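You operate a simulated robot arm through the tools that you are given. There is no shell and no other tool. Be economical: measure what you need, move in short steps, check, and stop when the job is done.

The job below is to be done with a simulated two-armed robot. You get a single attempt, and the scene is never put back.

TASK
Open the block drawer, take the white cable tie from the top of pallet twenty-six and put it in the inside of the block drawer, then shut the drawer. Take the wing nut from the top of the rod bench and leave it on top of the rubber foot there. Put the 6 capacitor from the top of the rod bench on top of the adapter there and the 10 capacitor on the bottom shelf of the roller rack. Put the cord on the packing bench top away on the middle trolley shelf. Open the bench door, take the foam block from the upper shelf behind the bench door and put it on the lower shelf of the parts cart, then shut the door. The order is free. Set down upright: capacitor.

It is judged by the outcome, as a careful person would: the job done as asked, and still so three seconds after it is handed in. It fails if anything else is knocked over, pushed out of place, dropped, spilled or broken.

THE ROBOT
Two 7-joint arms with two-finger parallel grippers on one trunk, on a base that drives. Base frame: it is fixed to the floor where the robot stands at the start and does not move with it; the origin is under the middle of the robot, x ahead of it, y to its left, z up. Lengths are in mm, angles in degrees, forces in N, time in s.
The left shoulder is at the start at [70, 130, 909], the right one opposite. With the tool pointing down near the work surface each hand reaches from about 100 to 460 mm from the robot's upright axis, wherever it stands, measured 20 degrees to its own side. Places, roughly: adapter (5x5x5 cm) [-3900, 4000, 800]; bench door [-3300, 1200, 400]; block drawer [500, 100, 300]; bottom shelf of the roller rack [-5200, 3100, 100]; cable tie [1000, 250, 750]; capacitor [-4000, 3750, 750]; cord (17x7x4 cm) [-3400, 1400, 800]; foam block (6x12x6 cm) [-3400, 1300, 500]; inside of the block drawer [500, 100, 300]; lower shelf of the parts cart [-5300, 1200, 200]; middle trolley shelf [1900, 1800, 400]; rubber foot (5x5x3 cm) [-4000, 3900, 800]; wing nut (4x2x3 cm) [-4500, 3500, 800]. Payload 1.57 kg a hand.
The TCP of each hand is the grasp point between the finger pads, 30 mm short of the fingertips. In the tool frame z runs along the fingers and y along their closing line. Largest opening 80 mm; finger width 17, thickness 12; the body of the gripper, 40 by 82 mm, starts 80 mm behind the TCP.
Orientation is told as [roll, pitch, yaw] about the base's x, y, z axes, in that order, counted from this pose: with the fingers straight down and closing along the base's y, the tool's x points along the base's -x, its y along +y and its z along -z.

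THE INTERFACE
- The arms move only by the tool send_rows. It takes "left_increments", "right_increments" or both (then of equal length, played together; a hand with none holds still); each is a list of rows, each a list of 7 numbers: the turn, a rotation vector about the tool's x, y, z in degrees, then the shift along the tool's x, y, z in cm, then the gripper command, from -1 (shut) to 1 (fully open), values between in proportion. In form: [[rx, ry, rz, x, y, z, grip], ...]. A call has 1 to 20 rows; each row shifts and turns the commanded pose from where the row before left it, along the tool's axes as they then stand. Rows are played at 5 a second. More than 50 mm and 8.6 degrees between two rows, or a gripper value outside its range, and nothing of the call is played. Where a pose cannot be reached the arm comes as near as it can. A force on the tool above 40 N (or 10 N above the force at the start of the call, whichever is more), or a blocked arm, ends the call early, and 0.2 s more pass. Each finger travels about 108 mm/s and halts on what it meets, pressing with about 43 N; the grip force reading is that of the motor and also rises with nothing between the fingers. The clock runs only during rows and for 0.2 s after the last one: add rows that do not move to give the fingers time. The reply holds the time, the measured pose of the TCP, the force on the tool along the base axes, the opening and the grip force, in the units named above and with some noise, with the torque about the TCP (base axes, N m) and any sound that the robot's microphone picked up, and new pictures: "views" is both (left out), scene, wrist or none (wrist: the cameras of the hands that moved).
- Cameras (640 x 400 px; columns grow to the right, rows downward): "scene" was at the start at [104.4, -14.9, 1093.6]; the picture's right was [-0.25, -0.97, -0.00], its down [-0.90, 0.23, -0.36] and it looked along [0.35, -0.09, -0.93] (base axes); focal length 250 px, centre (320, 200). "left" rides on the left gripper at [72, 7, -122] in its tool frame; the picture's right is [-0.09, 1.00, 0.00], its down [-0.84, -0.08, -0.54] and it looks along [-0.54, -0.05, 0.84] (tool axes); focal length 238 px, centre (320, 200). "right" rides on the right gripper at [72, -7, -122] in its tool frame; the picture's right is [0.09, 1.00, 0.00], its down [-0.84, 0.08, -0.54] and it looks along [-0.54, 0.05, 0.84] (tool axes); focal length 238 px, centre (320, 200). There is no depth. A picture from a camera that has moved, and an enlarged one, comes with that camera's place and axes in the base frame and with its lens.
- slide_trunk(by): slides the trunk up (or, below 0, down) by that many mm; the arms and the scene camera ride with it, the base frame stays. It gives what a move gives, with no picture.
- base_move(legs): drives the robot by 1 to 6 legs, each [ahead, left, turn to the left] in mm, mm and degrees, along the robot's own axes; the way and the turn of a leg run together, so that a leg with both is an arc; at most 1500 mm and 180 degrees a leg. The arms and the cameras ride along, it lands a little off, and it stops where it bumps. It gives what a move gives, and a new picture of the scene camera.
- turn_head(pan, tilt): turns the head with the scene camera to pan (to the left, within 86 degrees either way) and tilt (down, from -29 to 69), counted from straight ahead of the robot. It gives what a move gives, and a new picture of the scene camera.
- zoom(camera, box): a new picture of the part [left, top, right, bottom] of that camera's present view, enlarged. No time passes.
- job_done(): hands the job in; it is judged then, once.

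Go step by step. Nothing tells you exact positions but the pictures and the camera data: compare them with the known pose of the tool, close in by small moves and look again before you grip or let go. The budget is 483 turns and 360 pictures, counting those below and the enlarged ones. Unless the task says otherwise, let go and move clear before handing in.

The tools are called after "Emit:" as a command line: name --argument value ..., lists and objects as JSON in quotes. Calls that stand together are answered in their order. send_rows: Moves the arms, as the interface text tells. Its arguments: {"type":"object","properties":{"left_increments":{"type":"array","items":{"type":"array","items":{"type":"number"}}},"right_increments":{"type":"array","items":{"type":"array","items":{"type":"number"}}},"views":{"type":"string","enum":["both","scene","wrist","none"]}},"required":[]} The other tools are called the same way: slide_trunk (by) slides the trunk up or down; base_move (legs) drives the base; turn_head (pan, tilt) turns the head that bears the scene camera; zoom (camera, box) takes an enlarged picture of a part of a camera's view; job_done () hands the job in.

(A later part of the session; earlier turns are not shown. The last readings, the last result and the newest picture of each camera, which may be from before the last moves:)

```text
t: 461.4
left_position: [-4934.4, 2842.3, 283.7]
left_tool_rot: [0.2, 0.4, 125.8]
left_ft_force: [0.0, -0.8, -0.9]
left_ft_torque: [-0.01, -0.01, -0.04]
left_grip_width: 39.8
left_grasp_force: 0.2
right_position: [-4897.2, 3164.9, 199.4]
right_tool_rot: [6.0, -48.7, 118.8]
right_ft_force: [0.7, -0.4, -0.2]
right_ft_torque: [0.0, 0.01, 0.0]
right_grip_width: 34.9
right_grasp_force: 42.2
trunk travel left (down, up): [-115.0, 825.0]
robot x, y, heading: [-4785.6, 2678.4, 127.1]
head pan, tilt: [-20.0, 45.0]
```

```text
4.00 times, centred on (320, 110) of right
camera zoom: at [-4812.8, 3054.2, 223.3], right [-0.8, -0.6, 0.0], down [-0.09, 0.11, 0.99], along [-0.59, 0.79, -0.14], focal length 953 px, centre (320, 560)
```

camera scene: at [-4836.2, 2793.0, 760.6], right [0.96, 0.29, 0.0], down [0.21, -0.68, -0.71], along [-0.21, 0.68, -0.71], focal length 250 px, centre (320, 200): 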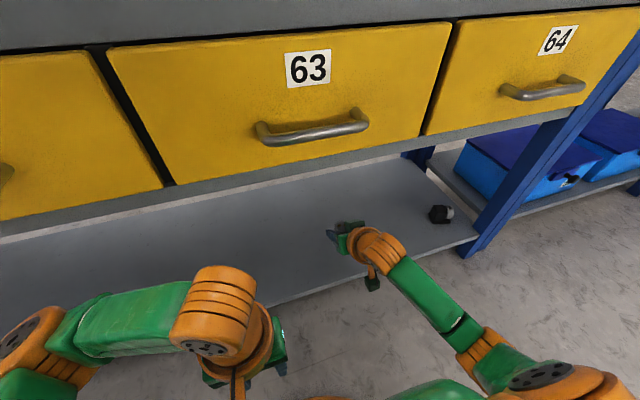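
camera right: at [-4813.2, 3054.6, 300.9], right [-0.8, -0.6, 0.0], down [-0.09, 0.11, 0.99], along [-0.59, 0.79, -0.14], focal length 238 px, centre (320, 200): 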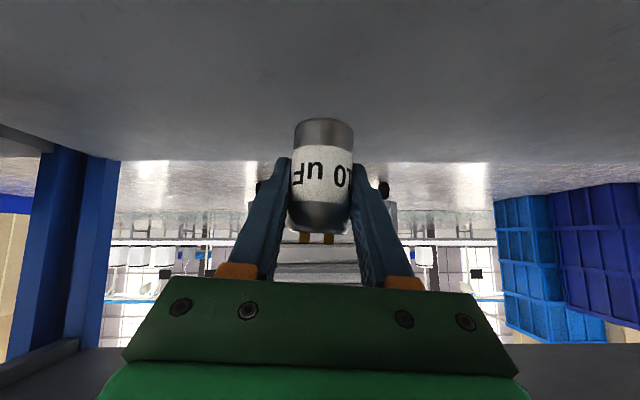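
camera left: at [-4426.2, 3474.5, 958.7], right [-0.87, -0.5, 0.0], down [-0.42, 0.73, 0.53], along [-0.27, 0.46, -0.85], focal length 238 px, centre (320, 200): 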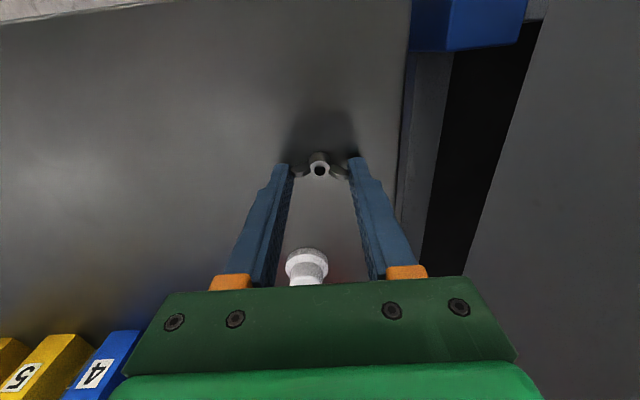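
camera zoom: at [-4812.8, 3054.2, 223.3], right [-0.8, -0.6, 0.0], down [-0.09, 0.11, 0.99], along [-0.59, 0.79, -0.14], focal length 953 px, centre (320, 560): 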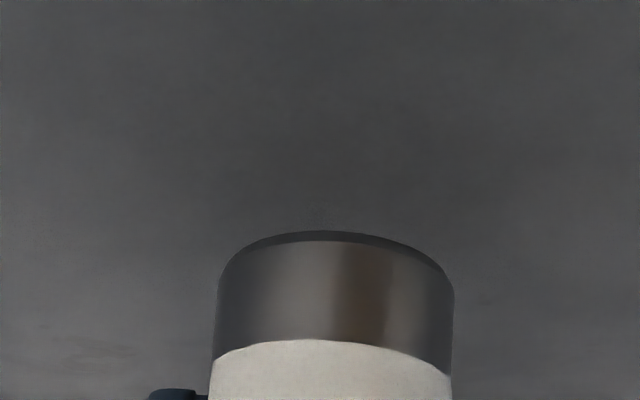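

Emit:
send_rows --right_increments '[[0, 0, 0, 0.23, 0, 0.2, -1], [0, 0, 0, 0.23, 0, 0.2, -1], [0, 0, 0, 0.15, 0, 0.13, -1], [0, 0, 0, 0, 0, 0, -1]]' --views "none"

Emit:
send_rows --right_increments '[[0, 0, 0, 0.15, 0, 0.13, -1], [0, 0, 0, 0.15, 0, 0.13, -1], [0, 0, 0, 0, 0, 0, -1]]' --views "none"

```text
t: 462.4
left_position: [-4935.0, 2842.1, 283.5]
left_tool_rot: [0.3, 0.5, 125.7]
left_ft_force: [-0.1, 0.4, -0.2]
left_ft_torque: [0.02, 0.01, 0.01]
left_grip_width: 40.0
left_grasp_force: 0.0
right_position: [-4898.0, 3163.4, 191.2]
right_tool_rot: [5.9, -48.8, 119.0]
right_ft_force: [-0.3, 0.2, -1.7]
right_ft_torque: [0.01, 0.01, 0.0]
right_grip_width: 34.7
right_grasp_force: 41.3
trunk travel left (down, up): [-115.0, 825.0]
robot x, y, heading: [-4781.5, 2675.9, 127.1]
head pan, tilt: [-20.0, 45.0]
```

```text
t: 463.2
left_position: [-4934.2, 2842.1, 284.2]
left_tool_rot: [0.1, 0.5, 125.9]
left_ft_force: [0.1, -0.4, -0.4]
left_ft_torque: [-0.02, 0.01, -0.01]
left_grip_width: 39.6
left_grasp_force: 0.1
right_position: [-4899.0, 3164.1, 186.1]
right_tool_rot: [6.0, -48.8, 118.9]
right_ft_force: [-0.7, -0.1, -0.9]
right_ft_torque: [0.03, -0.01, 0.0]
right_grip_width: 34.8
right_grasp_force: 41.8
trunk travel left (down, up): [-115.0, 825.0]
robot x, y, heading: [-4784.4, 2676.0, 126.9]
head pan, tilt: [-20.0, 45.0]
```

Emit:
zoom --camera "right" --box '[160, 0, 480, 200]'

Emit:
zoom --camera "scene" --box '[280, 200, 440, 300]'

```text
2.00 times, centred on (320, 100) of right
camera zoom: at [-4814.1, 3053.9, 210.5], right [-0.8, -0.6, 0.0], down [-0.09, 0.11, 0.99], along [-0.59, 0.79, -0.14], focal length 477 px, centre (320, 400)
```

zoom: 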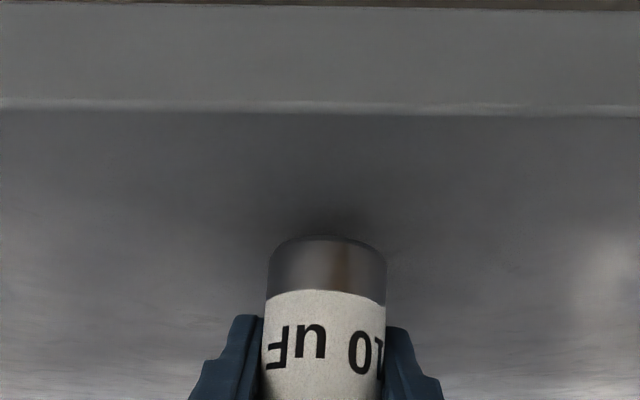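

```text
4.00 times, centred on (360, 250) of scene
camera zoom: at [-4836.2, 2793.0, 690.6], right [0.96, 0.29, 0.0], down [0.21, -0.68, -0.71], along [-0.21, 0.68, -0.71], focal length 998 px, centre (160, 0)
```

zoom: 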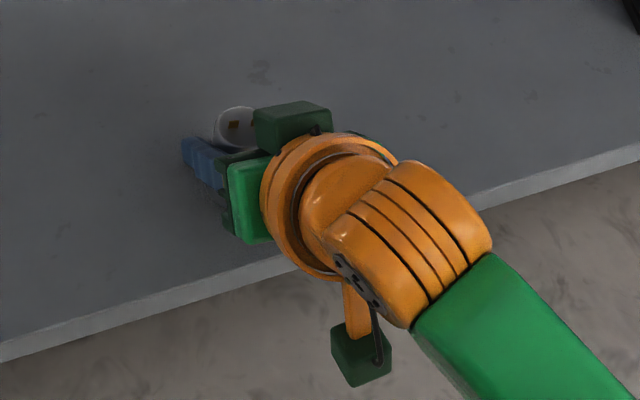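

Emit:
send_rows --right_increments '[[0, 0, 0, 0.15, 0, 0.13, -1], [0, 0, 0, 0.15, 0, 0.13, -1], [0, 0, 0, 0.15, 0, 0.13, -1], [0, 0, 0, 0, 0, 0, -1]]' --views "none"

Emit:
zoom --camera "right" --box '[160, 0, 480, 200]'

```text
t: 464.2
left_position: [-4933.8, 2842.2, 282.3]
left_tool_rot: [0.3, 0.4, 125.7]
left_ft_force: [0.0, 0.5, 0.9]
left_ft_torque: [-0.01, 0.03, 0.01]
left_grip_width: 40.0
left_grasp_force: 0.0
right_position: [-4897.8, 3164.9, 180.3]
right_tool_rot: [6.0, -48.7, 118.8]
right_ft_force: [0.8, 0.9, 0.1]
right_ft_torque: [0.04, -0.03, 0.04]
right_grip_width: 34.7
right_grasp_force: 42.2
trunk travel left (down, up): [-115.0, 825.0]
robot x, y, heading: [-4781.7, 2672.6, 127.1]
head pan, tilt: [-20.0, 45.0]
```

```text
2.00 times, centred on (320, 100) of right
camera zoom: at [-4814.3, 3053.6, 204.5], right [-0.8, -0.6, 0.0], down [-0.09, 0.11, 0.99], along [-0.59, 0.79, -0.14], focal length 477 px, centre (320, 400)
```

zoom: 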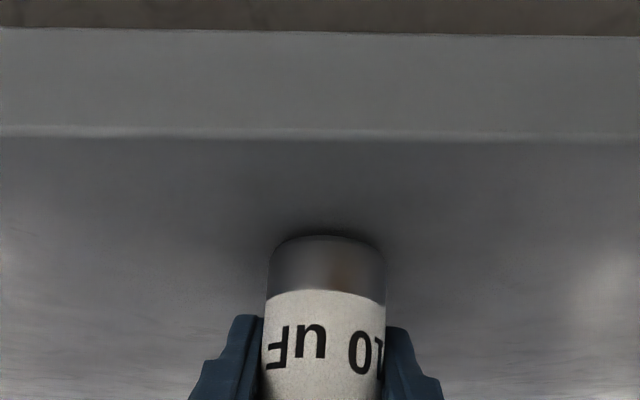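

Emit:
send_rows --right_increments '[[0, 0, 0, 0.11, 0, 0.1, -1], [0, 0, 0, 0.11, 0, 0.1, -1], [0, 0, 0, 0, 0, 0, -1]]' --views "none"

```text
t: 465.0
left_position: [-4935.0, 2841.4, 283.3]
left_tool_rot: [0.1, 0.5, 125.8]
left_ft_force: [-0.4, -1.0, -0.5]
left_ft_torque: [0.02, -0.01, 0.01]
left_grip_width: 39.9
left_grasp_force: 0.0
right_position: [-4900.2, 3162.7, 178.2]
right_tool_rot: [6.1, -48.8, 118.9]
right_ft_force: [-0.3, 0.7, 1.0]
right_ft_torque: [0.01, -0.01, -0.02]
right_grip_width: 34.9
right_grasp_force: 42.0
trunk travel left (down, up): [-115.0, 825.0]
robot x, y, heading: [-4782.2, 2677.3, 127.1]
head pan, tilt: [-20.0, 45.0]
```

Emit:
send_rows --right_increments '[[0, 0, 0, 0.11, 0, 0.1, -1], [0, 0, 0, 0.11, 0, 0.1, -1], [0, 0, 0, 0, 0, 0, -1]]' --views "none"

```text
t: 465.8
left_position: [-4933.6, 2840.9, 284.6]
left_tool_rot: [0.1, 0.4, 125.8]
left_ft_force: [-0.5, -1.4, 1.2]
left_ft_torque: [-0.01, 0.0, 0.03]
left_grip_width: 40.2
left_grasp_force: 0.2
right_position: [-4899.3, 3163.4, 177.2]
right_tool_rot: [6.0, -49.2, 119.0]
right_ft_force: [-2.9, 3.2, 14.8]
right_ft_torque: [0.22, -0.09, 0.05]
right_grip_width: 34.7
right_grasp_force: 42.2
trunk travel left (down, up): [-115.0, 825.0]
robot x, y, heading: [-4783.3, 2673.0, 127.0]
head pan, tilt: [-20.0, 45.0]
```

Contact. I ease off, open, check, then retreat straight back.

Emit:
send_rows --right_increments '[[0, 0, 0, -0.08, 0, -0.07, -1], [0, 0, 0, 0, 0, 0, -0.05], [0, 0, 0, 0, 0, 0, 0.3], [0, 0, 0, 0, 0, 0, 0.6], [0, 0, 0, 1.95, 0, -2.28, 0.6], [0, 0, 0, 1.95, 0, -2.28, 0.6], [0, 0, 0, 1.95, 0, -2.28, 0.6], [0, 0, 0, 1.95, 0, -2.28, 0.6], [0, 0, 0, 0, 0, 0, 0.6]]' --views "both"

```text
t: 467.8
left_position: [-4934.8, 2841.4, 283.3]
left_tool_rot: [0.2, 0.5, 125.8]
left_ft_force: [-0.3, 0.7, 0.5]
left_ft_torque: [0.0, 0.0, -0.02]
left_grip_width: 39.7
left_grasp_force: 0.0
right_position: [-4832.3, 3064.0, 177.9]
right_tool_rot: [6.0, -48.8, 118.8]
right_ft_force: [-0.8, -0.7, 0.3]
right_ft_torque: [-0.01, -0.02, -0.01]
right_grip_width: 63.8
right_grasp_force: 0.1
trunk travel left (down, up): [-115.0, 825.0]
robot x, y, heading: [-4781.4, 2674.7, 126.9]
head pan, tilt: [-20.0, 45.0]
camera scene: at [-4836.1, 2792.9, 690.6], right [0.96, 0.29, 0.0], down [0.21, -0.68, -0.71], along [-0.21, 0.68, -0.71], focal length 250 px, centre (320, 200)
camera right: at [-4748.3, 2953.9, 202.2], right [-0.8, -0.6, 0.0], down [-0.09, 0.11, 0.99], along [-0.59, 0.79, -0.14], focal length 238 px, centre (320, 200)
```

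scene: 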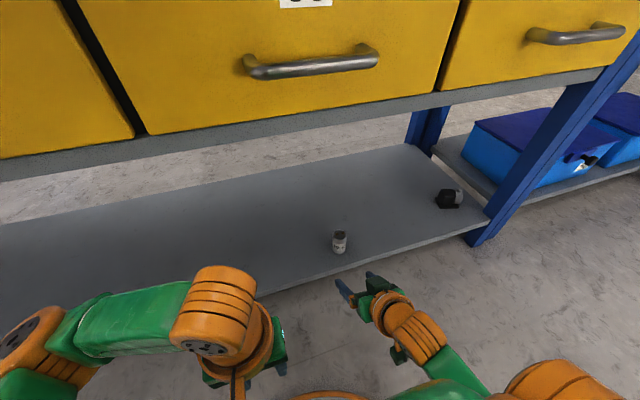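
right: 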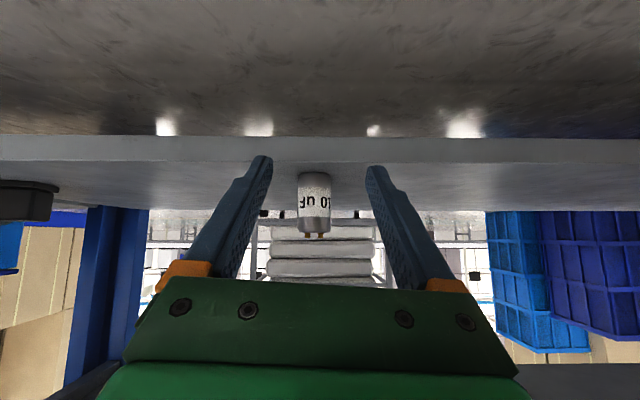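

The 10 µF capacitor stands upright on the rack's bottom shelf. Next: the bench door. I raise the trunk, close the grippers and drive around to the door's outer side.

Emit:
base_move --legs '[[-260, 0, 0]]'

Emit:
slide_trunk --by 280

Emit:
send_rows --right_increments '[[0, 0, 0, 0, 0, 0, -1], [0, 0, 0, 0, 0, 0, -1], [0, 0, 0, 0, 0, 0, -1]]' --views "none"

Emit:
base_move --legs '[[0, -1300, 0], [0, 0, 90], [0, 900, 0]]'

Emit:
turn_head --pan 20 --tilt 25

```text
t: 469.6
left_position: [-4779.3, 2635.6, 283.3]
left_tool_rot: [0.2, 0.5, 125.8]
left_ft_force: [-0.2, 1.0, -0.1]
left_ft_torque: [0.0, 0.0, 0.01]
left_grip_width: 40.0
left_grasp_force: 0.1
right_position: [-4676.4, 2857.3, 178.3]
right_tool_rot: [6.0, -48.8, 118.9]
right_ft_force: [-0.2, -0.1, -0.3]
right_ft_torque: [0.0, 0.02, -0.02]
right_grip_width: 63.9
right_grasp_force: 0.0
trunk travel left (down, up): [-115.0, 825.0]
robot x, y, heading: [-4626.1, 2470.0, 127.1]
head pan, tilt: [-20.0, 45.0]
camera scene: at [-4680.2, 2585.8, 690.6], right [0.96, 0.29, 0.0], down [0.21, -0.68, -0.71], along [-0.21, 0.68, -0.71], focal length 250 px, centre (320, 200)
```

scene: 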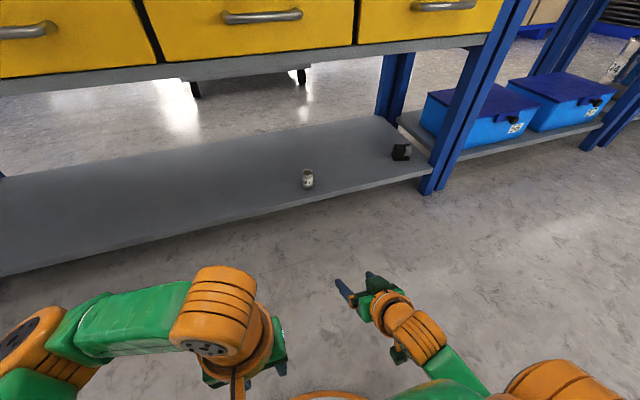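

```text
t: 472.4
left_position: [-4777.9, 2634.9, 562.9]
left_tool_rot: [0.2, 0.5, 125.7]
left_ft_force: [-0.7, 0.7, -0.2]
left_ft_torque: [0.02, -0.01, 0.0]
left_grip_width: 40.0
left_grasp_force: 0.1
right_position: [-4677.8, 2857.7, 459.0]
right_tool_rot: [6.1, -48.6, 118.8]
right_ft_force: [-0.7, 1.0, -0.2]
right_ft_torque: [-0.02, -0.06, -0.01]
right_grip_width: 64.0
right_grasp_force: 0.1
trunk travel left (down, up): [-395.0, 545.0]
robot x, y, heading: [-4625.4, 2468.2, 127.2]
head pan, tilt: [-20.0, 45.0]
```

```text
t: 473.2
left_position: [-4778.2, 2634.0, 563.3]
left_tool_rot: [0.2, 0.4, 125.8]
left_ft_force: [0.5, -0.3, -0.6]
left_ft_torque: [-0.03, -0.04, 0.0]
left_grip_width: 40.1
left_grasp_force: 0.1
right_position: [-4676.3, 2858.6, 458.6]
right_tool_rot: [5.9, -48.8, 118.9]
right_ft_force: [0.3, -0.3, 0.6]
right_ft_torque: [-0.01, -0.01, 0.0]
right_grip_width: 0.1
right_grasp_force: 20.7
trunk travel left (down, up): [-395.0, 545.0]
robot x, y, heading: [-4625.1, 2468.3, 126.7]
head pan, tilt: [-20.0, 45.0]
```

```text
t: 488.0
left_position: [-3210.1, 2387.5, 564.1]
left_tool_rot: [0.0, 0.5, -145.2]
left_ft_force: [0.3, -0.3, -0.1]
left_ft_torque: [0.01, 0.01, -0.02]
left_grip_width: 39.9
left_grasp_force: 0.0
right_position: [-3429.7, 2492.2, 457.2]
right_tool_rot: [6.0, -48.6, -151.9]
right_ft_force: [0.2, -0.1, -0.4]
right_ft_torque: [0.0, 0.0, 0.03]
right_grip_width: 0.0
right_grasp_force: 21.6
trunk travel left (down, up): [-395.0, 545.0]
robot x, y, heading: [-3039.5, 2537.4, -144.0]
head pan, tilt: [-20.0, 45.0]
camera scene: at [-3159.1, 2483.8, 970.6], right [-0.28, 0.96, 0.0], down [0.68, 0.2, -0.71], along [-0.68, -0.2, -0.71], focal length 250 px, centre (320, 200)
```

scene: 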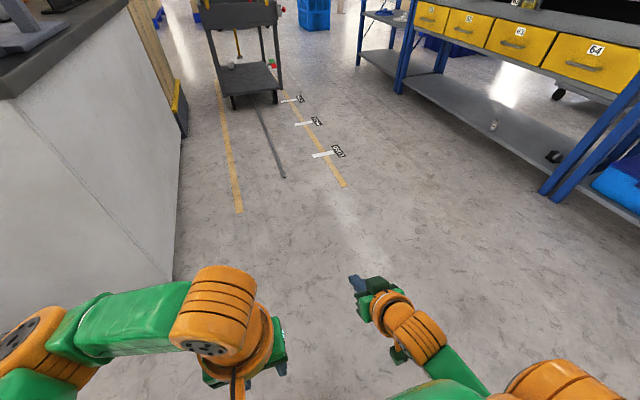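

```text
t: 489.1
left_position: [-3209.2, 2386.6, 563.7]
left_tool_rot: [0.2, 0.4, -145.2]
left_ft_force: [-1.0, -0.5, 0.6]
left_ft_torque: [0.0, 0.02, 0.03]
left_grip_width: 40.1
left_grasp_force: 0.0
right_position: [-3430.6, 2492.5, 457.7]
right_tool_rot: [6.0, -48.7, -152.1]
right_ft_force: [0.1, 0.3, -0.5]
right_ft_torque: [0.01, 0.04, -0.01]
right_grip_width: 0.1
right_grasp_force: 21.7
trunk travel left (down, up): [-395.0, 545.0]
robot x, y, heading: [-3043.6, 2539.0, -143.8]
head pan, tilt: [20.0, 25.0]
camera scene: at [-3132.5, 2430.0, 1001.2], right [-0.83, 0.56, 0.0], down [0.24, 0.35, -0.91], along [-0.51, -0.75, -0.42], focal length 250 px, centre (320, 200)
```

scene: 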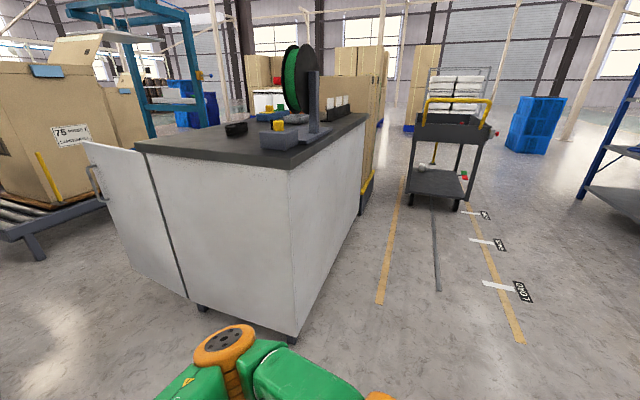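

The door leaf stands out from the bench's near corner with its outer face toward me. I move in front and push it closed with the right fist, driving along the bench.

Emit:
base_move --legs '[[0, 1340, 0.8], [300, 0, 0]]'

Emit:
turn_head --pan -20 --tilt 40

```text
t: 497.4
left_position: [-2640.6, 1136.5, 562.1]
left_tool_rot: [0.2, 0.5, -143.3]
left_ft_force: [-0.2, -0.6, 0.1]
left_ft_torque: [0.02, 0.01, -0.01]
left_grip_width: 40.1
left_grasp_force: 0.0
right_position: [-2863.8, 1234.6, 457.2]
right_tool_rot: [6.0, -48.7, -150.2]
right_ft_force: [-0.4, 0.1, 0.5]
right_ft_torque: [0.01, -0.03, 0.0]
right_grip_width: 0.0
right_grasp_force: 21.5
trunk travel left (down, up): [-395.0, 545.0]
robot x, y, heading: [-2475.0, 1290.3, -141.9]
head pan, tilt: [20.0, 25.0]
camera scene: at [-2565.9, 1181.2, 1001.2], right [-0.85, 0.53, 0.0], down [0.23, 0.36, -0.91], along [-0.48, -0.77, -0.42], focal length 250 px, centre (320, 200)
```

scene: 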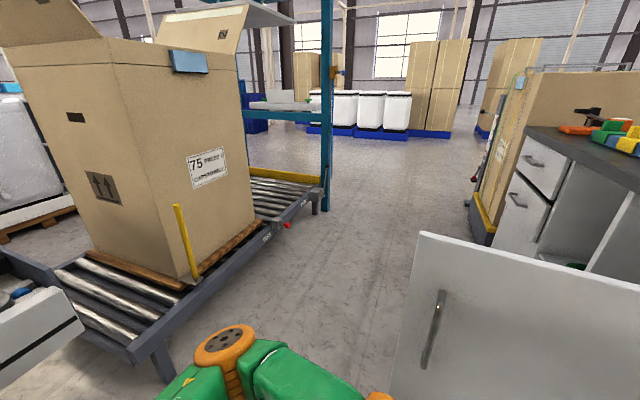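

```text
t: 498.5
left_position: [-2640.7, 1136.9, 563.9]
left_tool_rot: [0.2, 0.5, -143.3]
left_ft_force: [0.0, 0.9, 1.3]
left_ft_torque: [0.02, 0.0, 0.0]
left_grip_width: 40.1
left_grasp_force: 0.1
right_position: [-2865.3, 1234.3, 456.5]
right_tool_rot: [6.0, -48.6, -150.1]
right_ft_force: [-0.6, 0.1, -0.1]
right_ft_torque: [-0.03, 0.01, -0.04]
right_grip_width: 0.1
right_grasp_force: 21.2
trunk travel left (down, up): [-395.0, 545.0]
robot x, y, heading: [-2478.6, 1292.3, -142.2]
head pan, tilt: [-20.0, 40.0]
camera scene: at [-2597.6, 1233.3, 977.9], right [-0.31, 0.95, 0.0], down [0.61, 0.2, -0.77], along [-0.73, -0.24, -0.64], focal length 250 px, centre (320, 200)
```

scene: 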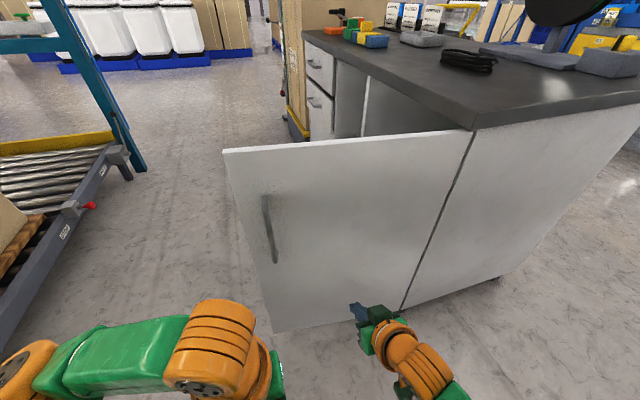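

Emit:
base_move --legs '[[250, 0, 0]]'

Emit:
base_move --legs '[[200, 0, 0]]'

```text
t: 500.3
left_position: [-2835.8, 984.2, 562.3]
left_tool_rot: [0.1, 0.6, -143.3]
left_ft_force: [-0.6, 0.3, 0.5]
left_ft_torque: [0.01, -0.02, 0.02]
left_grip_width: 39.9
left_grasp_force: 0.1
right_position: [-3060.0, 1083.6, 458.1]
right_tool_rot: [6.0, -48.7, -150.2]
right_ft_force: [-0.2, -0.6, -0.1]
right_ft_torque: [0.03, -0.04, 0.01]
right_grip_width: 0.0
right_grasp_force: 21.7
trunk travel left (down, up): [-395.0, 545.0]
robot x, y, heading: [-2674.2, 1138.6, -142.1]
head pan, tilt: [-20.0, 40.0]
camera scene: at [-2792.9, 1081.5, 977.8], right [-0.31, 0.95, 0.0], down [0.61, 0.2, -0.77], along [-0.73, -0.23, -0.64], focal length 250 px, centre (320, 200)
```

scene: 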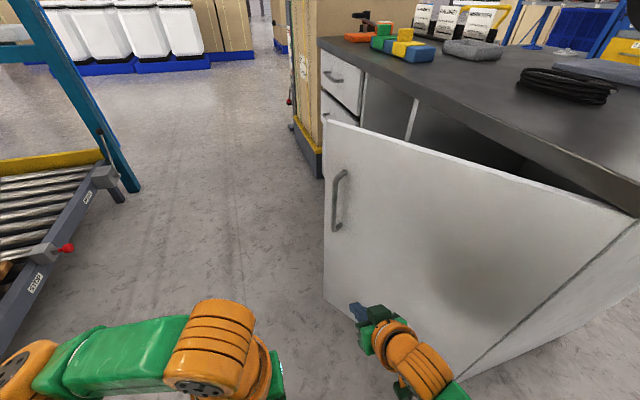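

```text
t: 501.9
left_position: [-2995.2, 859.2, 563.2]
left_tool_rot: [0.2, 0.5, -143.2]
left_ft_force: [0.1, 1.1, 0.4]
left_ft_torque: [0.0, 0.03, 0.0]
left_grip_width: 40.0
left_grasp_force: 0.1
right_position: [-3220.9, 956.6, 458.6]
right_tool_rot: [6.0, -48.7, -150.0]
right_ft_force: [1.0, 0.7, 0.0]
right_ft_torque: [-0.01, -0.01, 0.02]
right_grip_width: 0.0
right_grasp_force: 20.8
trunk travel left (down, up): [-395.0, 545.0]
robot x, y, heading: [-2831.8, 1015.3, -142.2]
head pan, tilt: [-20.0, 40.0]
camera scene: at [-2953.1, 956.1, 977.8], right [-0.31, 0.95, 0.0], down [0.61, 0.2, -0.77], along [-0.73, -0.24, -0.64], focal length 250 px, centre (320, 200)
```

scene: 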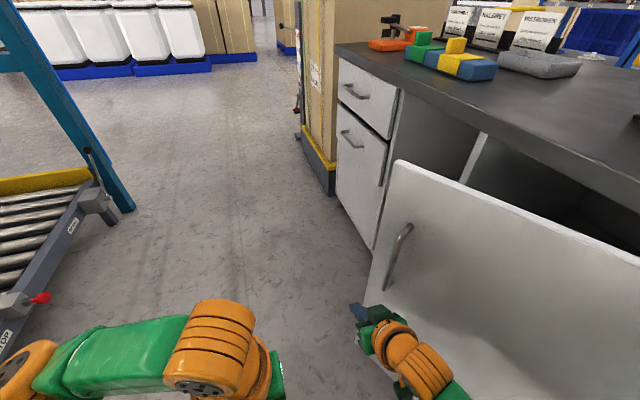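

Emit:
base_move --legs '[[0, 190, 0], [0, 0, -91], [0, 480, 0]]'

Emit:
turn_head --pan -20 --tilt 45

```text
t: 509.8
left_position: [-3248.7, 739.4, 563.7]
left_tool_rot: [0.0, 0.5, 125.9]
left_ft_force: [0.2, -0.7, -0.3]
left_ft_torque: [0.01, -0.02, -0.01]
left_grip_width: 40.0
left_grasp_force: 0.0
right_position: [-3147.2, 962.2, 457.8]
right_tool_rot: [5.9, -48.8, 119.0]
right_ft_force: [-0.6, -0.4, -0.3]
right_ft_torque: [0.01, 0.01, 0.0]
right_grip_width: 0.1
right_grasp_force: 21.2
trunk travel left (down, up): [-395.0, 545.0]
robot x, y, heading: [-3093.0, 571.0, 127.0]
head pan, tilt: [-20.0, 40.0]
camera scene: at [-3151.7, 694.2, 977.9], right [0.96, 0.29, 0.0], down [0.19, -0.61, -0.77], along [-0.22, 0.73, -0.64], focal length 250 px, centre (320, 200)
```

scene: 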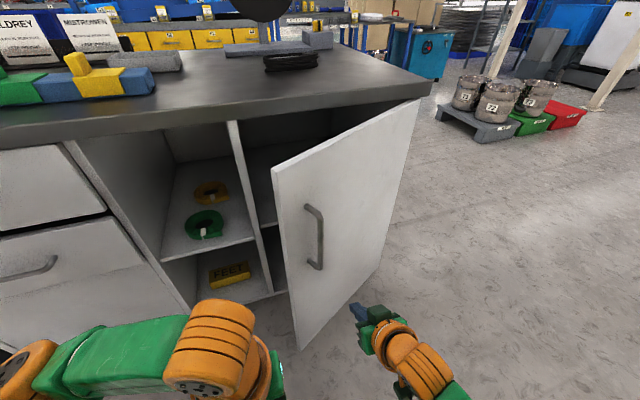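

```text
t: 510.4
left_position: [-3248.8, 739.1, 563.6]
left_tool_rot: [0.3, 0.5, 126.0]
left_ft_force: [0.0, -0.2, -0.2]
left_ft_torque: [-0.02, 0.0, 0.0]
left_grip_width: 40.2
left_grasp_force: 0.1
right_position: [-3147.1, 962.9, 457.8]
right_tool_rot: [5.9, -48.9, 119.0]
right_ft_force: [-0.6, 0.9, 0.5]
right_ft_torque: [0.0, 0.02, 0.0]
right_grip_width: 0.3
right_grasp_force: 21.0
trunk travel left (down, up): [-395.0, 545.0]
robot x, y, heading: [-3098.3, 573.1, 127.0]
head pan, tilt: [-20.0, 45.0]
camera scene: at [-3150.4, 690.8, 970.6], right [0.96, 0.29, 0.0], down [0.21, -0.68, -0.71], along [-0.21, 0.68, -0.71], focal length 250 px, centre (320, 200)
```

scene: 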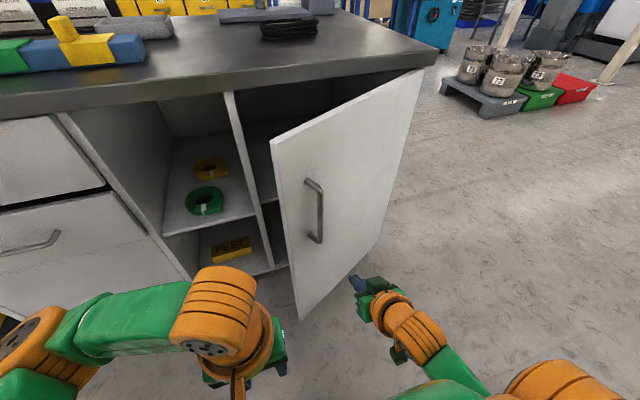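

Emit:
base_move --legs '[[150, 0, 0]]'

Emit:
base_move --legs '[[80, 0, 0]]'

```text
t: 511.8
left_position: [-3340.4, 860.3, 563.7]
left_tool_rot: [0.1, 0.5, 125.7]
left_ft_force: [0.1, 0.1, 0.6]
left_ft_torque: [-0.01, -0.02, 0.02]
left_grip_width: 40.0
left_grasp_force: 0.1
right_position: [-3238.2, 1083.2, 457.7]
right_tool_rot: [5.9, -48.7, 118.9]
right_ft_force: [-1.0, 0.4, -1.4]
right_ft_torque: [-0.03, -0.01, 0.03]
right_grip_width: 0.1
right_grasp_force: 21.1
trunk travel left (down, up): [-395.0, 545.0]
robot x, y, heading: [-3187.2, 696.0, 127.0]
head pan, tilt: [-20.0, 45.0]
camera scene: at [-3241.3, 811.4, 970.5], right [0.96, 0.29, 0.0], down [0.21, -0.68, -0.71], along [-0.21, 0.68, -0.71], focal length 250 px, centre (320, 200)
```

scene: 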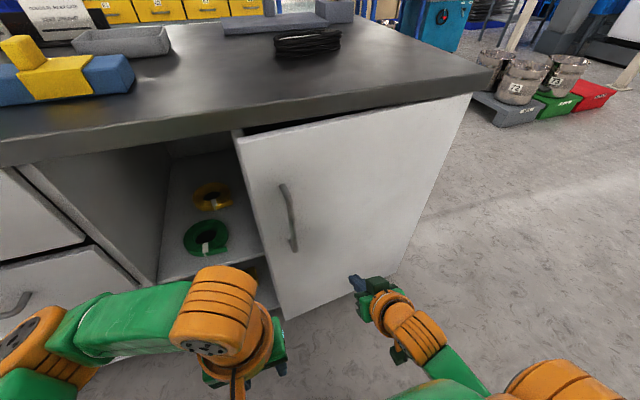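

```text
t: 512.9
left_position: [-3386.7, 922.0, 563.5]
left_tool_rot: [0.2, 0.4, 125.9]
left_ft_force: [-0.2, -0.1, 0.0]
left_ft_torque: [0.02, -0.01, -0.03]
left_grip_width: 40.0
left_grasp_force: 0.1
right_position: [-3285.1, 1145.6, 457.3]
right_tool_rot: [6.0, -48.7, 119.0]
right_ft_force: [-0.6, -0.9, 0.8]
right_ft_torque: [-0.01, 0.01, 0.01]
right_grip_width: 0.0
right_grasp_force: 21.5
trunk travel left (down, up): [-395.0, 545.0]
robot x, y, heading: [-3233.9, 758.7, 127.3]
head pan, tilt: [-20.0, 45.0]
camera scene: at [-3288.9, 874.2, 970.5], right [0.96, 0.29, 0.0], down [0.21, -0.68, -0.71], along [-0.21, 0.68, -0.71], focal length 250 px, centre (320, 200)
```

scene: 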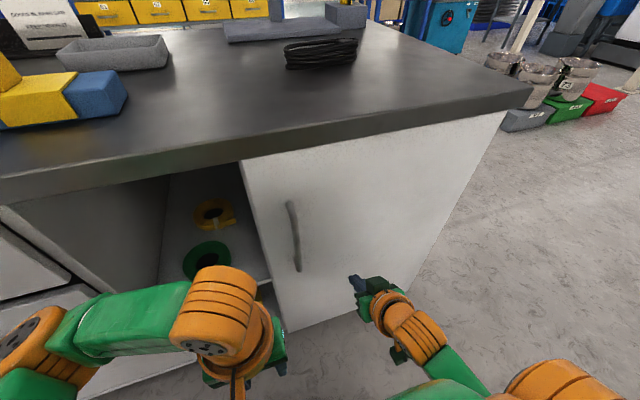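

Emit:
base_move --legs '[[45, 0, 0]]'

Emit:
zoom --camera "right" --box '[0, 0, 640, 400]'

```text
t: 513.9
left_position: [-3411.9, 955.7, 563.1]
left_tool_rot: [0.2, 0.4, 125.9]
left_ft_force: [-0.6, 0.1, -0.2]
left_ft_torque: [-0.03, 0.01, 0.01]
left_grip_width: 40.0
left_grasp_force: 0.0
right_position: [-3309.1, 1175.4, 454.7]
right_tool_rot: [6.0, -48.2, 118.8]
right_ft_force: [0.8, -3.9, 1.9]
right_ft_torque: [0.0, 0.02, 0.05]
right_grip_width: 0.0
right_grasp_force: 21.3
trunk travel left (down, up): [-395.0, 545.0]
robot x, y, heading: [-3257.7, 788.5, 127.1]
head pan, tilt: [-20.0, 45.0]
stopped in leg 1: the force on the tool passed its limit at 111 N (the readings are from after the stop); the commanded pose is now the measured one
camera scene: at [-3313.0, 906.3, 970.7], right [0.96, 0.29, 0.0], down [0.21, -0.68, -0.71], along [-0.21, 0.68, -0.71], focal length 250 px, centre (320, 200)
```

scene: 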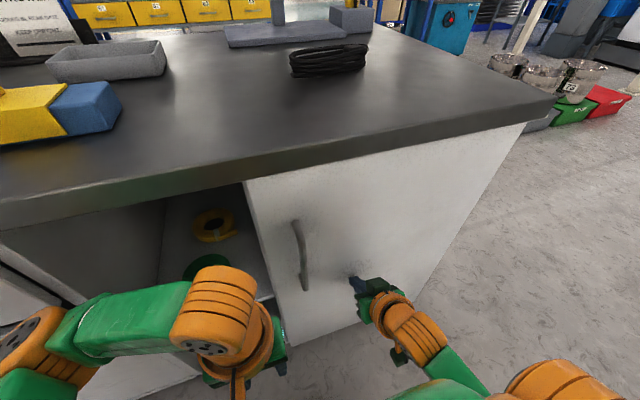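

```text
1.00 times, centred on (320, 200) of right (not enlarged: the box is as wide or as high as the picture)
camera zoom: at [-3224.4, 1065.8, 482.1], right [-0.8, -0.6, 0.0], down [-0.09, 0.12, 0.99], along [-0.59, 0.79, -0.15], focal length 238 px, centre (320, 200)
```

zoom: 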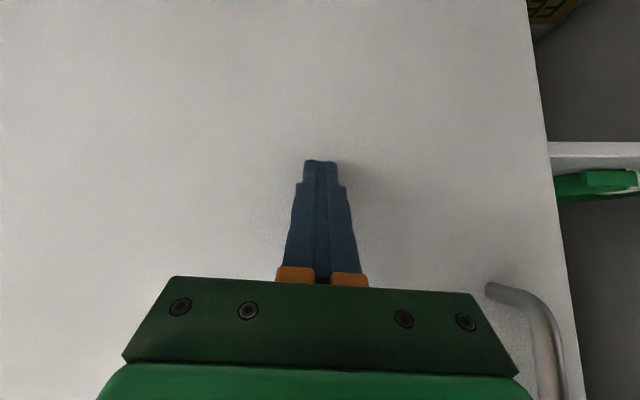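

Emit:
base_move --legs '[[-200, 0, 0]]'

Emit:
zoom --camera "scene" --box '[200, 60, 520, 260]'

Emit:
zoom --camera "right" --box '[0, 0, 640, 400]'

```text
t: 515.5
left_position: [-3291.5, 795.7, 563.4]
left_tool_rot: [0.2, 0.5, 125.5]
left_ft_force: [0.2, -0.5, 0.1]
left_ft_torque: [0.0, 0.0, 0.01]
left_grip_width: 40.3
left_grasp_force: 0.1
right_position: [-3186.5, 1016.4, 456.0]
right_tool_rot: [6.0, -48.1, 118.7]
right_ft_force: [-0.1, 0.2, 0.7]
right_ft_torque: [0.02, -0.01, 0.01]
right_grip_width: 0.0
right_grasp_force: 21.5
trunk travel left (down, up): [-395.0, 545.0]
robot x, y, heading: [-3138.9, 628.8, 126.8]
head pan, tilt: [-20.0, 45.0]
camera scene: at [-3192.2, 746.2, 970.7], right [0.96, 0.29, 0.0], down [0.2, -0.68, -0.71], along [-0.2, 0.68, -0.71], focal length 250 px, centre (320, 200)
```

scene: 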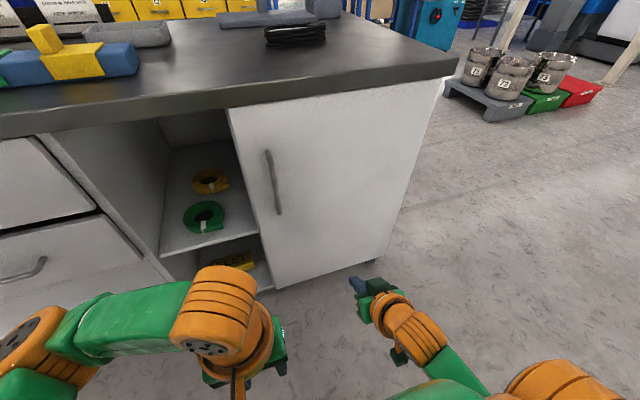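

```text
2.00 times, centred on (360, 160) of scene
camera zoom: at [-3192.2, 746.2, 970.7], right [0.96, 0.29, 0.0], down [0.2, -0.68, -0.71], along [-0.2, 0.68, -0.71], focal length 499 px, centre (240, 280)
```

zoom: 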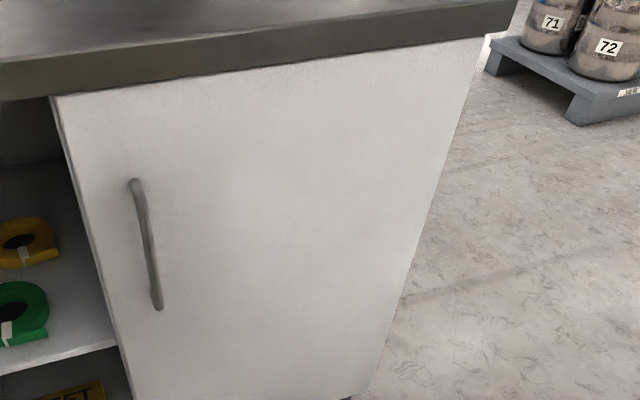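

```text
1.00 times, centred on (320, 200) of right (not enlarged: the box is as wide or as high as the picture)
camera zoom: at [-3103.0, 905.1, 482.0], right [-0.8, -0.6, 0.0], down [-0.09, 0.12, 0.99], along [-0.59, 0.79, -0.15], focal length 238 px, centre (320, 200)
```

zoom: 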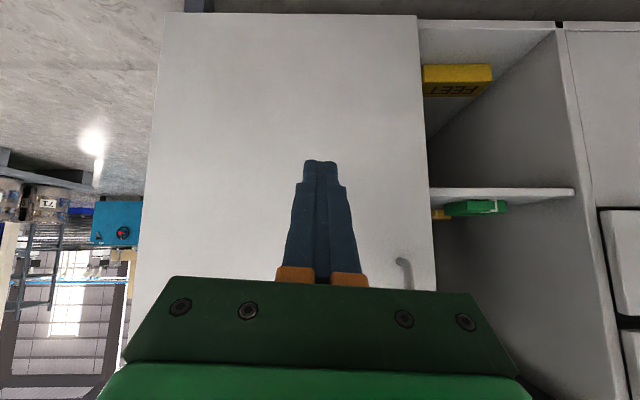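

The door looks shut; I press once more near its free edge, below the handle, to be sure.

Emit:
base_move --legs '[[0, 85, 0.3], [175, 0, 0]]'

Emit:
base_move --legs '[[35, 0, 0]]'

Emit:
zoom --camera "right" --box '[0, 0, 640, 400]'

```text
t: 517.6
left_position: [-3463.1, 881.2, 563.5]
left_tool_rot: [0.2, 0.4, 126.2]
left_ft_force: [-0.3, 0.3, 0.0]
left_ft_torque: [0.01, 0.02, -0.03]
left_grip_width: 39.9
left_grasp_force: 0.0
right_position: [-3362.1, 1102.3, 456.0]
right_tool_rot: [5.9, -48.1, 119.2]
right_ft_force: [0.5, 0.1, 0.2]
right_ft_torque: [0.01, 0.02, 0.0]
right_grip_width: 0.2
right_grasp_force: 21.7
trunk travel left (down, up): [-395.0, 545.0]
robot x, y, heading: [-3311.7, 718.5, 127.4]
head pan, tilt: [-20.0, 45.0]
camera scene: at [-3365.7, 833.9, 970.6], right [0.95, 0.3, 0.0], down [0.21, -0.68, -0.71], along [-0.21, 0.67, -0.71], focal length 250 px, centre (320, 200)
```

scene: 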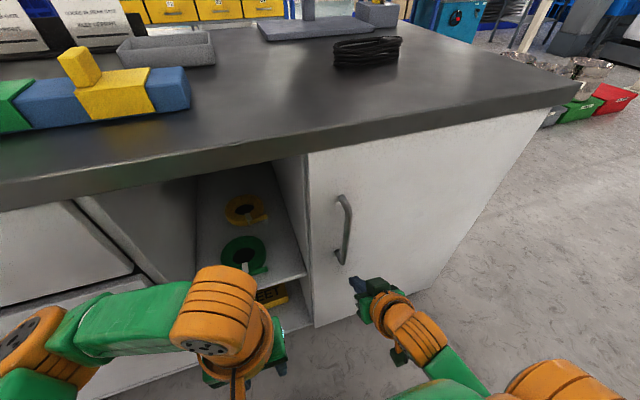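

```text
t: 518.6
left_position: [-3483.3, 907.1, 563.8]
left_tool_rot: [0.2, 0.4, 126.1]
left_ft_force: [-0.6, -0.1, 0.1]
left_ft_torque: [0.01, 0.01, 0.01]
left_grip_width: 40.1
left_grasp_force: 0.2
right_position: [-3378.5, 1125.6, 454.3]
right_tool_rot: [5.9, -47.5, 119.1]
right_ft_force: [2.1, -2.8, 2.0]
right_ft_torque: [0.02, 0.02, 0.06]
right_grip_width: 0.1
right_grasp_force: 21.3
trunk travel left (down, up): [-395.0, 545.0]
robot x, y, heading: [-3325.6, 742.2, 127.2]
head pan, tilt: [-20.0, 45.0]
stopped in leg 1: the force on the tool passed its limit at 102 N (the readings are from after the stop); the commanded pose is now the measured one
camera scene: at [-3383.8, 858.0, 970.7], right [0.96, 0.29, 0.0], down [0.21, -0.68, -0.71], along [-0.21, 0.68, -0.71], focal length 250 px, centre (320, 200)
```

scene: 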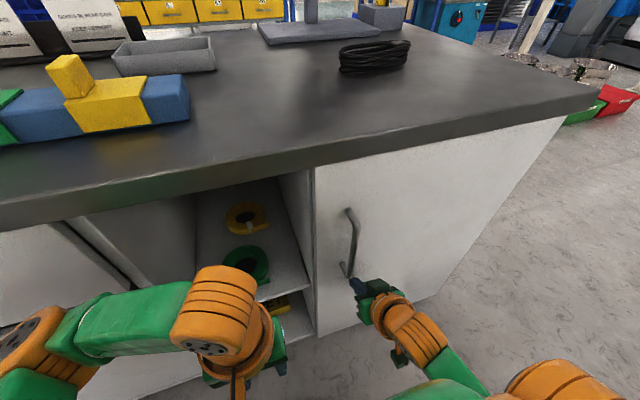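

```text
1.00 times, centred on (320, 200) of right (not enlarged: the box is as wide or as high as the picture)
camera zoom: at [-3294.7, 1015.5, 481.7], right [-0.8, -0.6, 0.0], down [-0.1, 0.13, 0.99], along [-0.59, 0.79, -0.16], focal length 238 px, centre (320, 200)
```

zoom: 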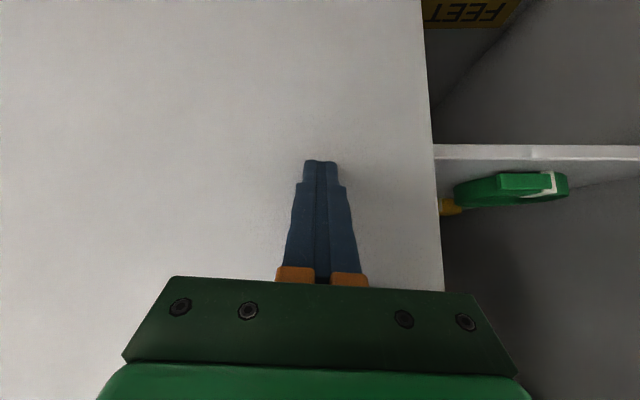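

The door is flush and shut. Now the cord: I back off, raise the trunk and return the right tool to vertical to look at it from above.

Emit:
base_move --legs '[[-170, 0, 0]]'

Emit:
slide_trunk --by 400

Emit:
send_rows --right_increments '[[0, 8.1, 0, 0, 0, 0, 1], [0, 8.1, 0, 0, 0, 0, 1], [0, 8.1, 0, 0, 0, 0, 1], [0, 8.1, 0, 0, 0, 0, 1], [0, 8.1, 0, 0, 0, 0, 1], [0, 8.1, 0, 0, 0, 0, 1], [0, 0, 0, 0, 0, 0, 1]]' --views "none"

Emit:
turn_head --pan -10 --tilt 45

```text
t: 520.0
left_position: [-3381.4, 773.1, 563.6]
left_tool_rot: [0.2, 0.4, 126.2]
left_ft_force: [0.0, 0.3, 0.3]
left_ft_torque: [0.02, -0.01, 0.01]
left_grip_width: 39.9
left_grasp_force: 0.0
right_position: [-3277.9, 991.3, 454.4]
right_tool_rot: [5.9, -47.6, 119.2]
right_ft_force: [-0.1, 0.3, -0.4]
right_ft_torque: [-0.02, 0.0, 0.0]
right_grip_width: 0.0
right_grasp_force: 21.5
trunk travel left (down, up): [-395.0, 545.0]
robot x, y, heading: [-3230.1, 607.4, 127.3]
head pan, tilt: [-20.0, 45.0]
camera scene: at [-3282.1, 723.9, 970.7], right [0.96, 0.29, 0.0], down [0.21, -0.68, -0.71], along [-0.21, 0.68, -0.71], focal length 250 px, centre (320, 200)
```

scene: 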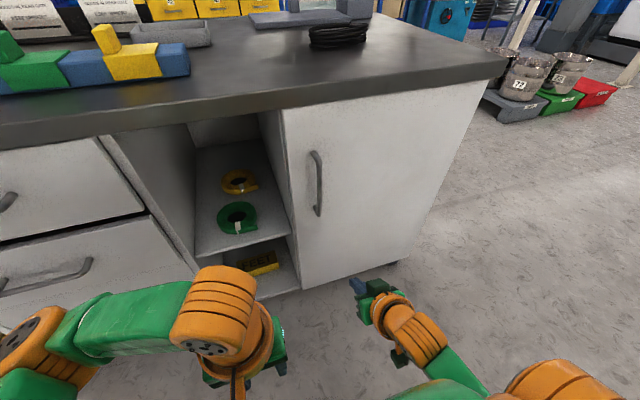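

```text
t: 523.9
left_position: [-3381.7, 774.0, 963.5]
left_tool_rot: [0.2, 0.5, 126.1]
left_ft_force: [0.0, -1.0, 0.0]
left_ft_torque: [0.02, 0.02, -0.01]
left_grip_width: 40.0
left_grasp_force: 0.3
right_position: [-3277.5, 991.7, 853.5]
right_tool_rot: [5.9, -47.5, 119.2]
right_ft_force: [0.4, -1.4, -0.7]
right_ft_torque: [0.01, 0.0, 0.01]
right_grip_width: 0.0
right_grasp_force: 21.2
trunk travel left (down, up): [-795.0, 145.0]
robot x, y, heading: [-3227.2, 604.6, 127.1]
head pan, tilt: [-20.0, 45.0]
```

```text
t: 525.5
left_position: [-3381.5, 772.7, 964.1]
left_tool_rot: [0.2, 0.5, 126.1]
left_ft_force: [-0.3, 0.4, 0.2]
left_ft_torque: [-0.01, 0.0, 0.0]
left_grip_width: 40.1
left_grasp_force: 0.1
right_position: [-3277.4, 991.4, 855.1]
right_tool_rot: [4.1, 1.0, 123.4]
right_ft_force: [-0.1, -0.9, 0.2]
right_ft_torque: [-0.03, 0.0, -0.01]
right_grip_width: 80.2
right_grasp_force: 0.1
trunk travel left (down, up): [-795.0, 145.0]
robot x, y, heading: [-3224.5, 603.8, 127.6]
head pan, tilt: [-20.0, 45.0]
```

```text
t: 526.2
left_position: [-3380.8, 773.8, 963.1]
left_tool_rot: [0.2, 0.5, 126.1]
left_ft_force: [-0.1, -0.1, 0.3]
left_ft_torque: [0.0, -0.02, 0.0]
left_grip_width: 39.8
left_grasp_force: 0.1
right_position: [-3277.3, 990.9, 852.8]
right_tool_rot: [3.9, 0.9, 123.4]
right_ft_force: [0.2, -0.8, 0.2]
right_ft_torque: [0.0, -0.01, 0.01]
right_grip_width: 80.2
right_grasp_force: 0.1
trunk travel left (down, up): [-795.0, 145.0]
robot x, y, heading: [-3229.3, 607.7, 127.6]
head pan, tilt: [-10.0, 45.0]
camera scene: at [-3295.4, 718.9, 1370.6], right [0.89, 0.46, 0.0], down [0.32, -0.63, -0.71], along [-0.32, 0.63, -0.71], focal length 250 px, centre (320, 200)
```

scene: 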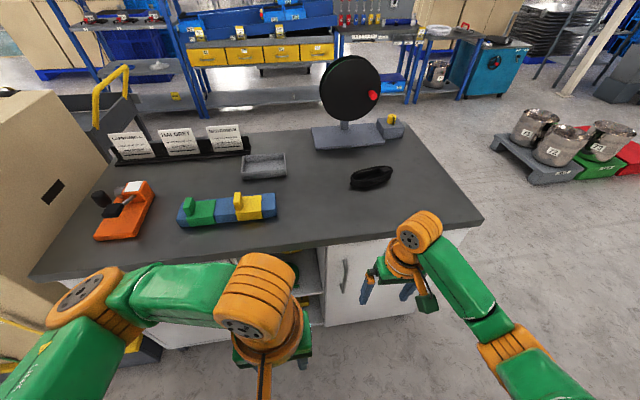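

Emit:
zoom --camera "scene" --box '[310, 130, 430, 205]'

```text
5.33 times, centred on (370, 168) of scene
camera zoom: at [-3295.4, 718.9, 1370.6], right [0.89, 0.46, 0.0], down [0.32, -0.63, -0.71], along [-0.32, 0.63, -0.71], focal length 1330 px, centre (53, 373)
```

zoom: 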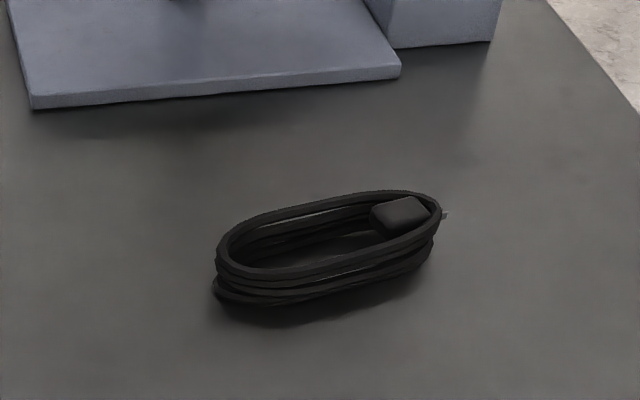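

The cord is an oval coil with its plug at the right end, around (−3404, 1433). I'll take it with the left hand from the bench's right end, gripping across the plug end with a forward-tilted tool. I drive there.

Emit:
base_move --legs '[[0, -1130, 0], [800, 0, 0], [0, 0, 101.5]]'

Emit:
turn_head --pan 10 --tilt 45

```text
t: 540.0
left_position: [-2931.9, 1723.4, 963.2]
left_tool_rot: [0.2, 0.5, -133.1]
left_ft_force: [0.4, 0.1, -0.1]
left_ft_torque: [-0.01, -0.02, 0.02]
left_grip_width: 40.0
left_grasp_force: 0.1
right_position: [-3166.3, 1783.6, 854.8]
right_tool_rot: [4.0, 0.9, -135.4]
right_ft_force: [-0.1, 0.3, 0.5]
right_ft_torque: [-0.03, -0.02, -0.01]
right_grip_width: 79.9
right_grasp_force: 0.1
trunk travel left (down, up): [-795.0, 145.0]
robot x, y, heading: [-2796.9, 1901.9, -132.1]
head pan, tilt: [-10.0, 45.0]
camera scene: at [-2895.1, 1817.4, 1370.6], right [-0.62, 0.79, 0.0], down [0.56, 0.44, -0.71], along [-0.56, -0.44, -0.71], focal length 250 px, centre (320, 200)
```

scene: 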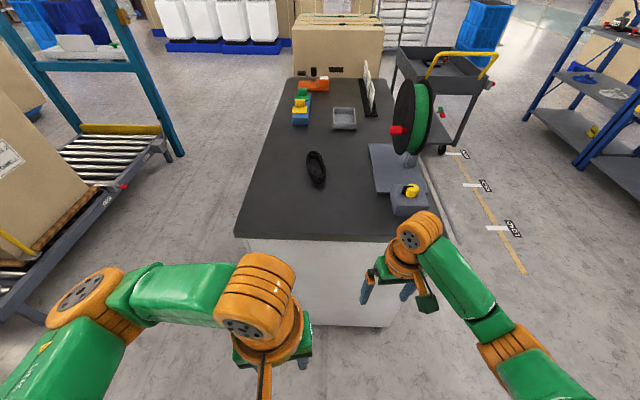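

```text
t: 540.8
left_position: [-2931.8, 1725.0, 963.7]
left_tool_rot: [0.1, 0.5, -133.0]
left_ft_force: [-0.3, 1.2, -0.1]
left_ft_torque: [-0.05, -0.01, 0.01]
left_grip_width: 39.9
left_grasp_force: 0.1
right_position: [-3165.6, 1783.2, 854.2]
right_tool_rot: [4.1, 1.0, -135.5]
right_ft_force: [0.0, 0.7, 0.4]
right_ft_torque: [0.01, 0.01, -0.03]
right_grip_width: 80.0
right_grasp_force: 0.1
trunk travel left (down, up): [-795.0, 145.0]
robot x, y, heading: [-2798.8, 1905.3, -132.1]
head pan, tilt: [10.0, 45.0]
camera scene: at [-2874.1, 1798.5, 1370.6], right [-0.85, 0.53, 0.0], down [0.37, 0.6, -0.71], along [-0.37, -0.6, -0.71], focal length 250 px, centre (320, 200)
```

scene: 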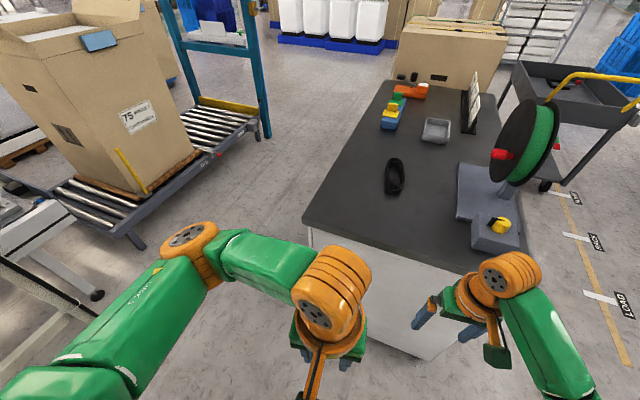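

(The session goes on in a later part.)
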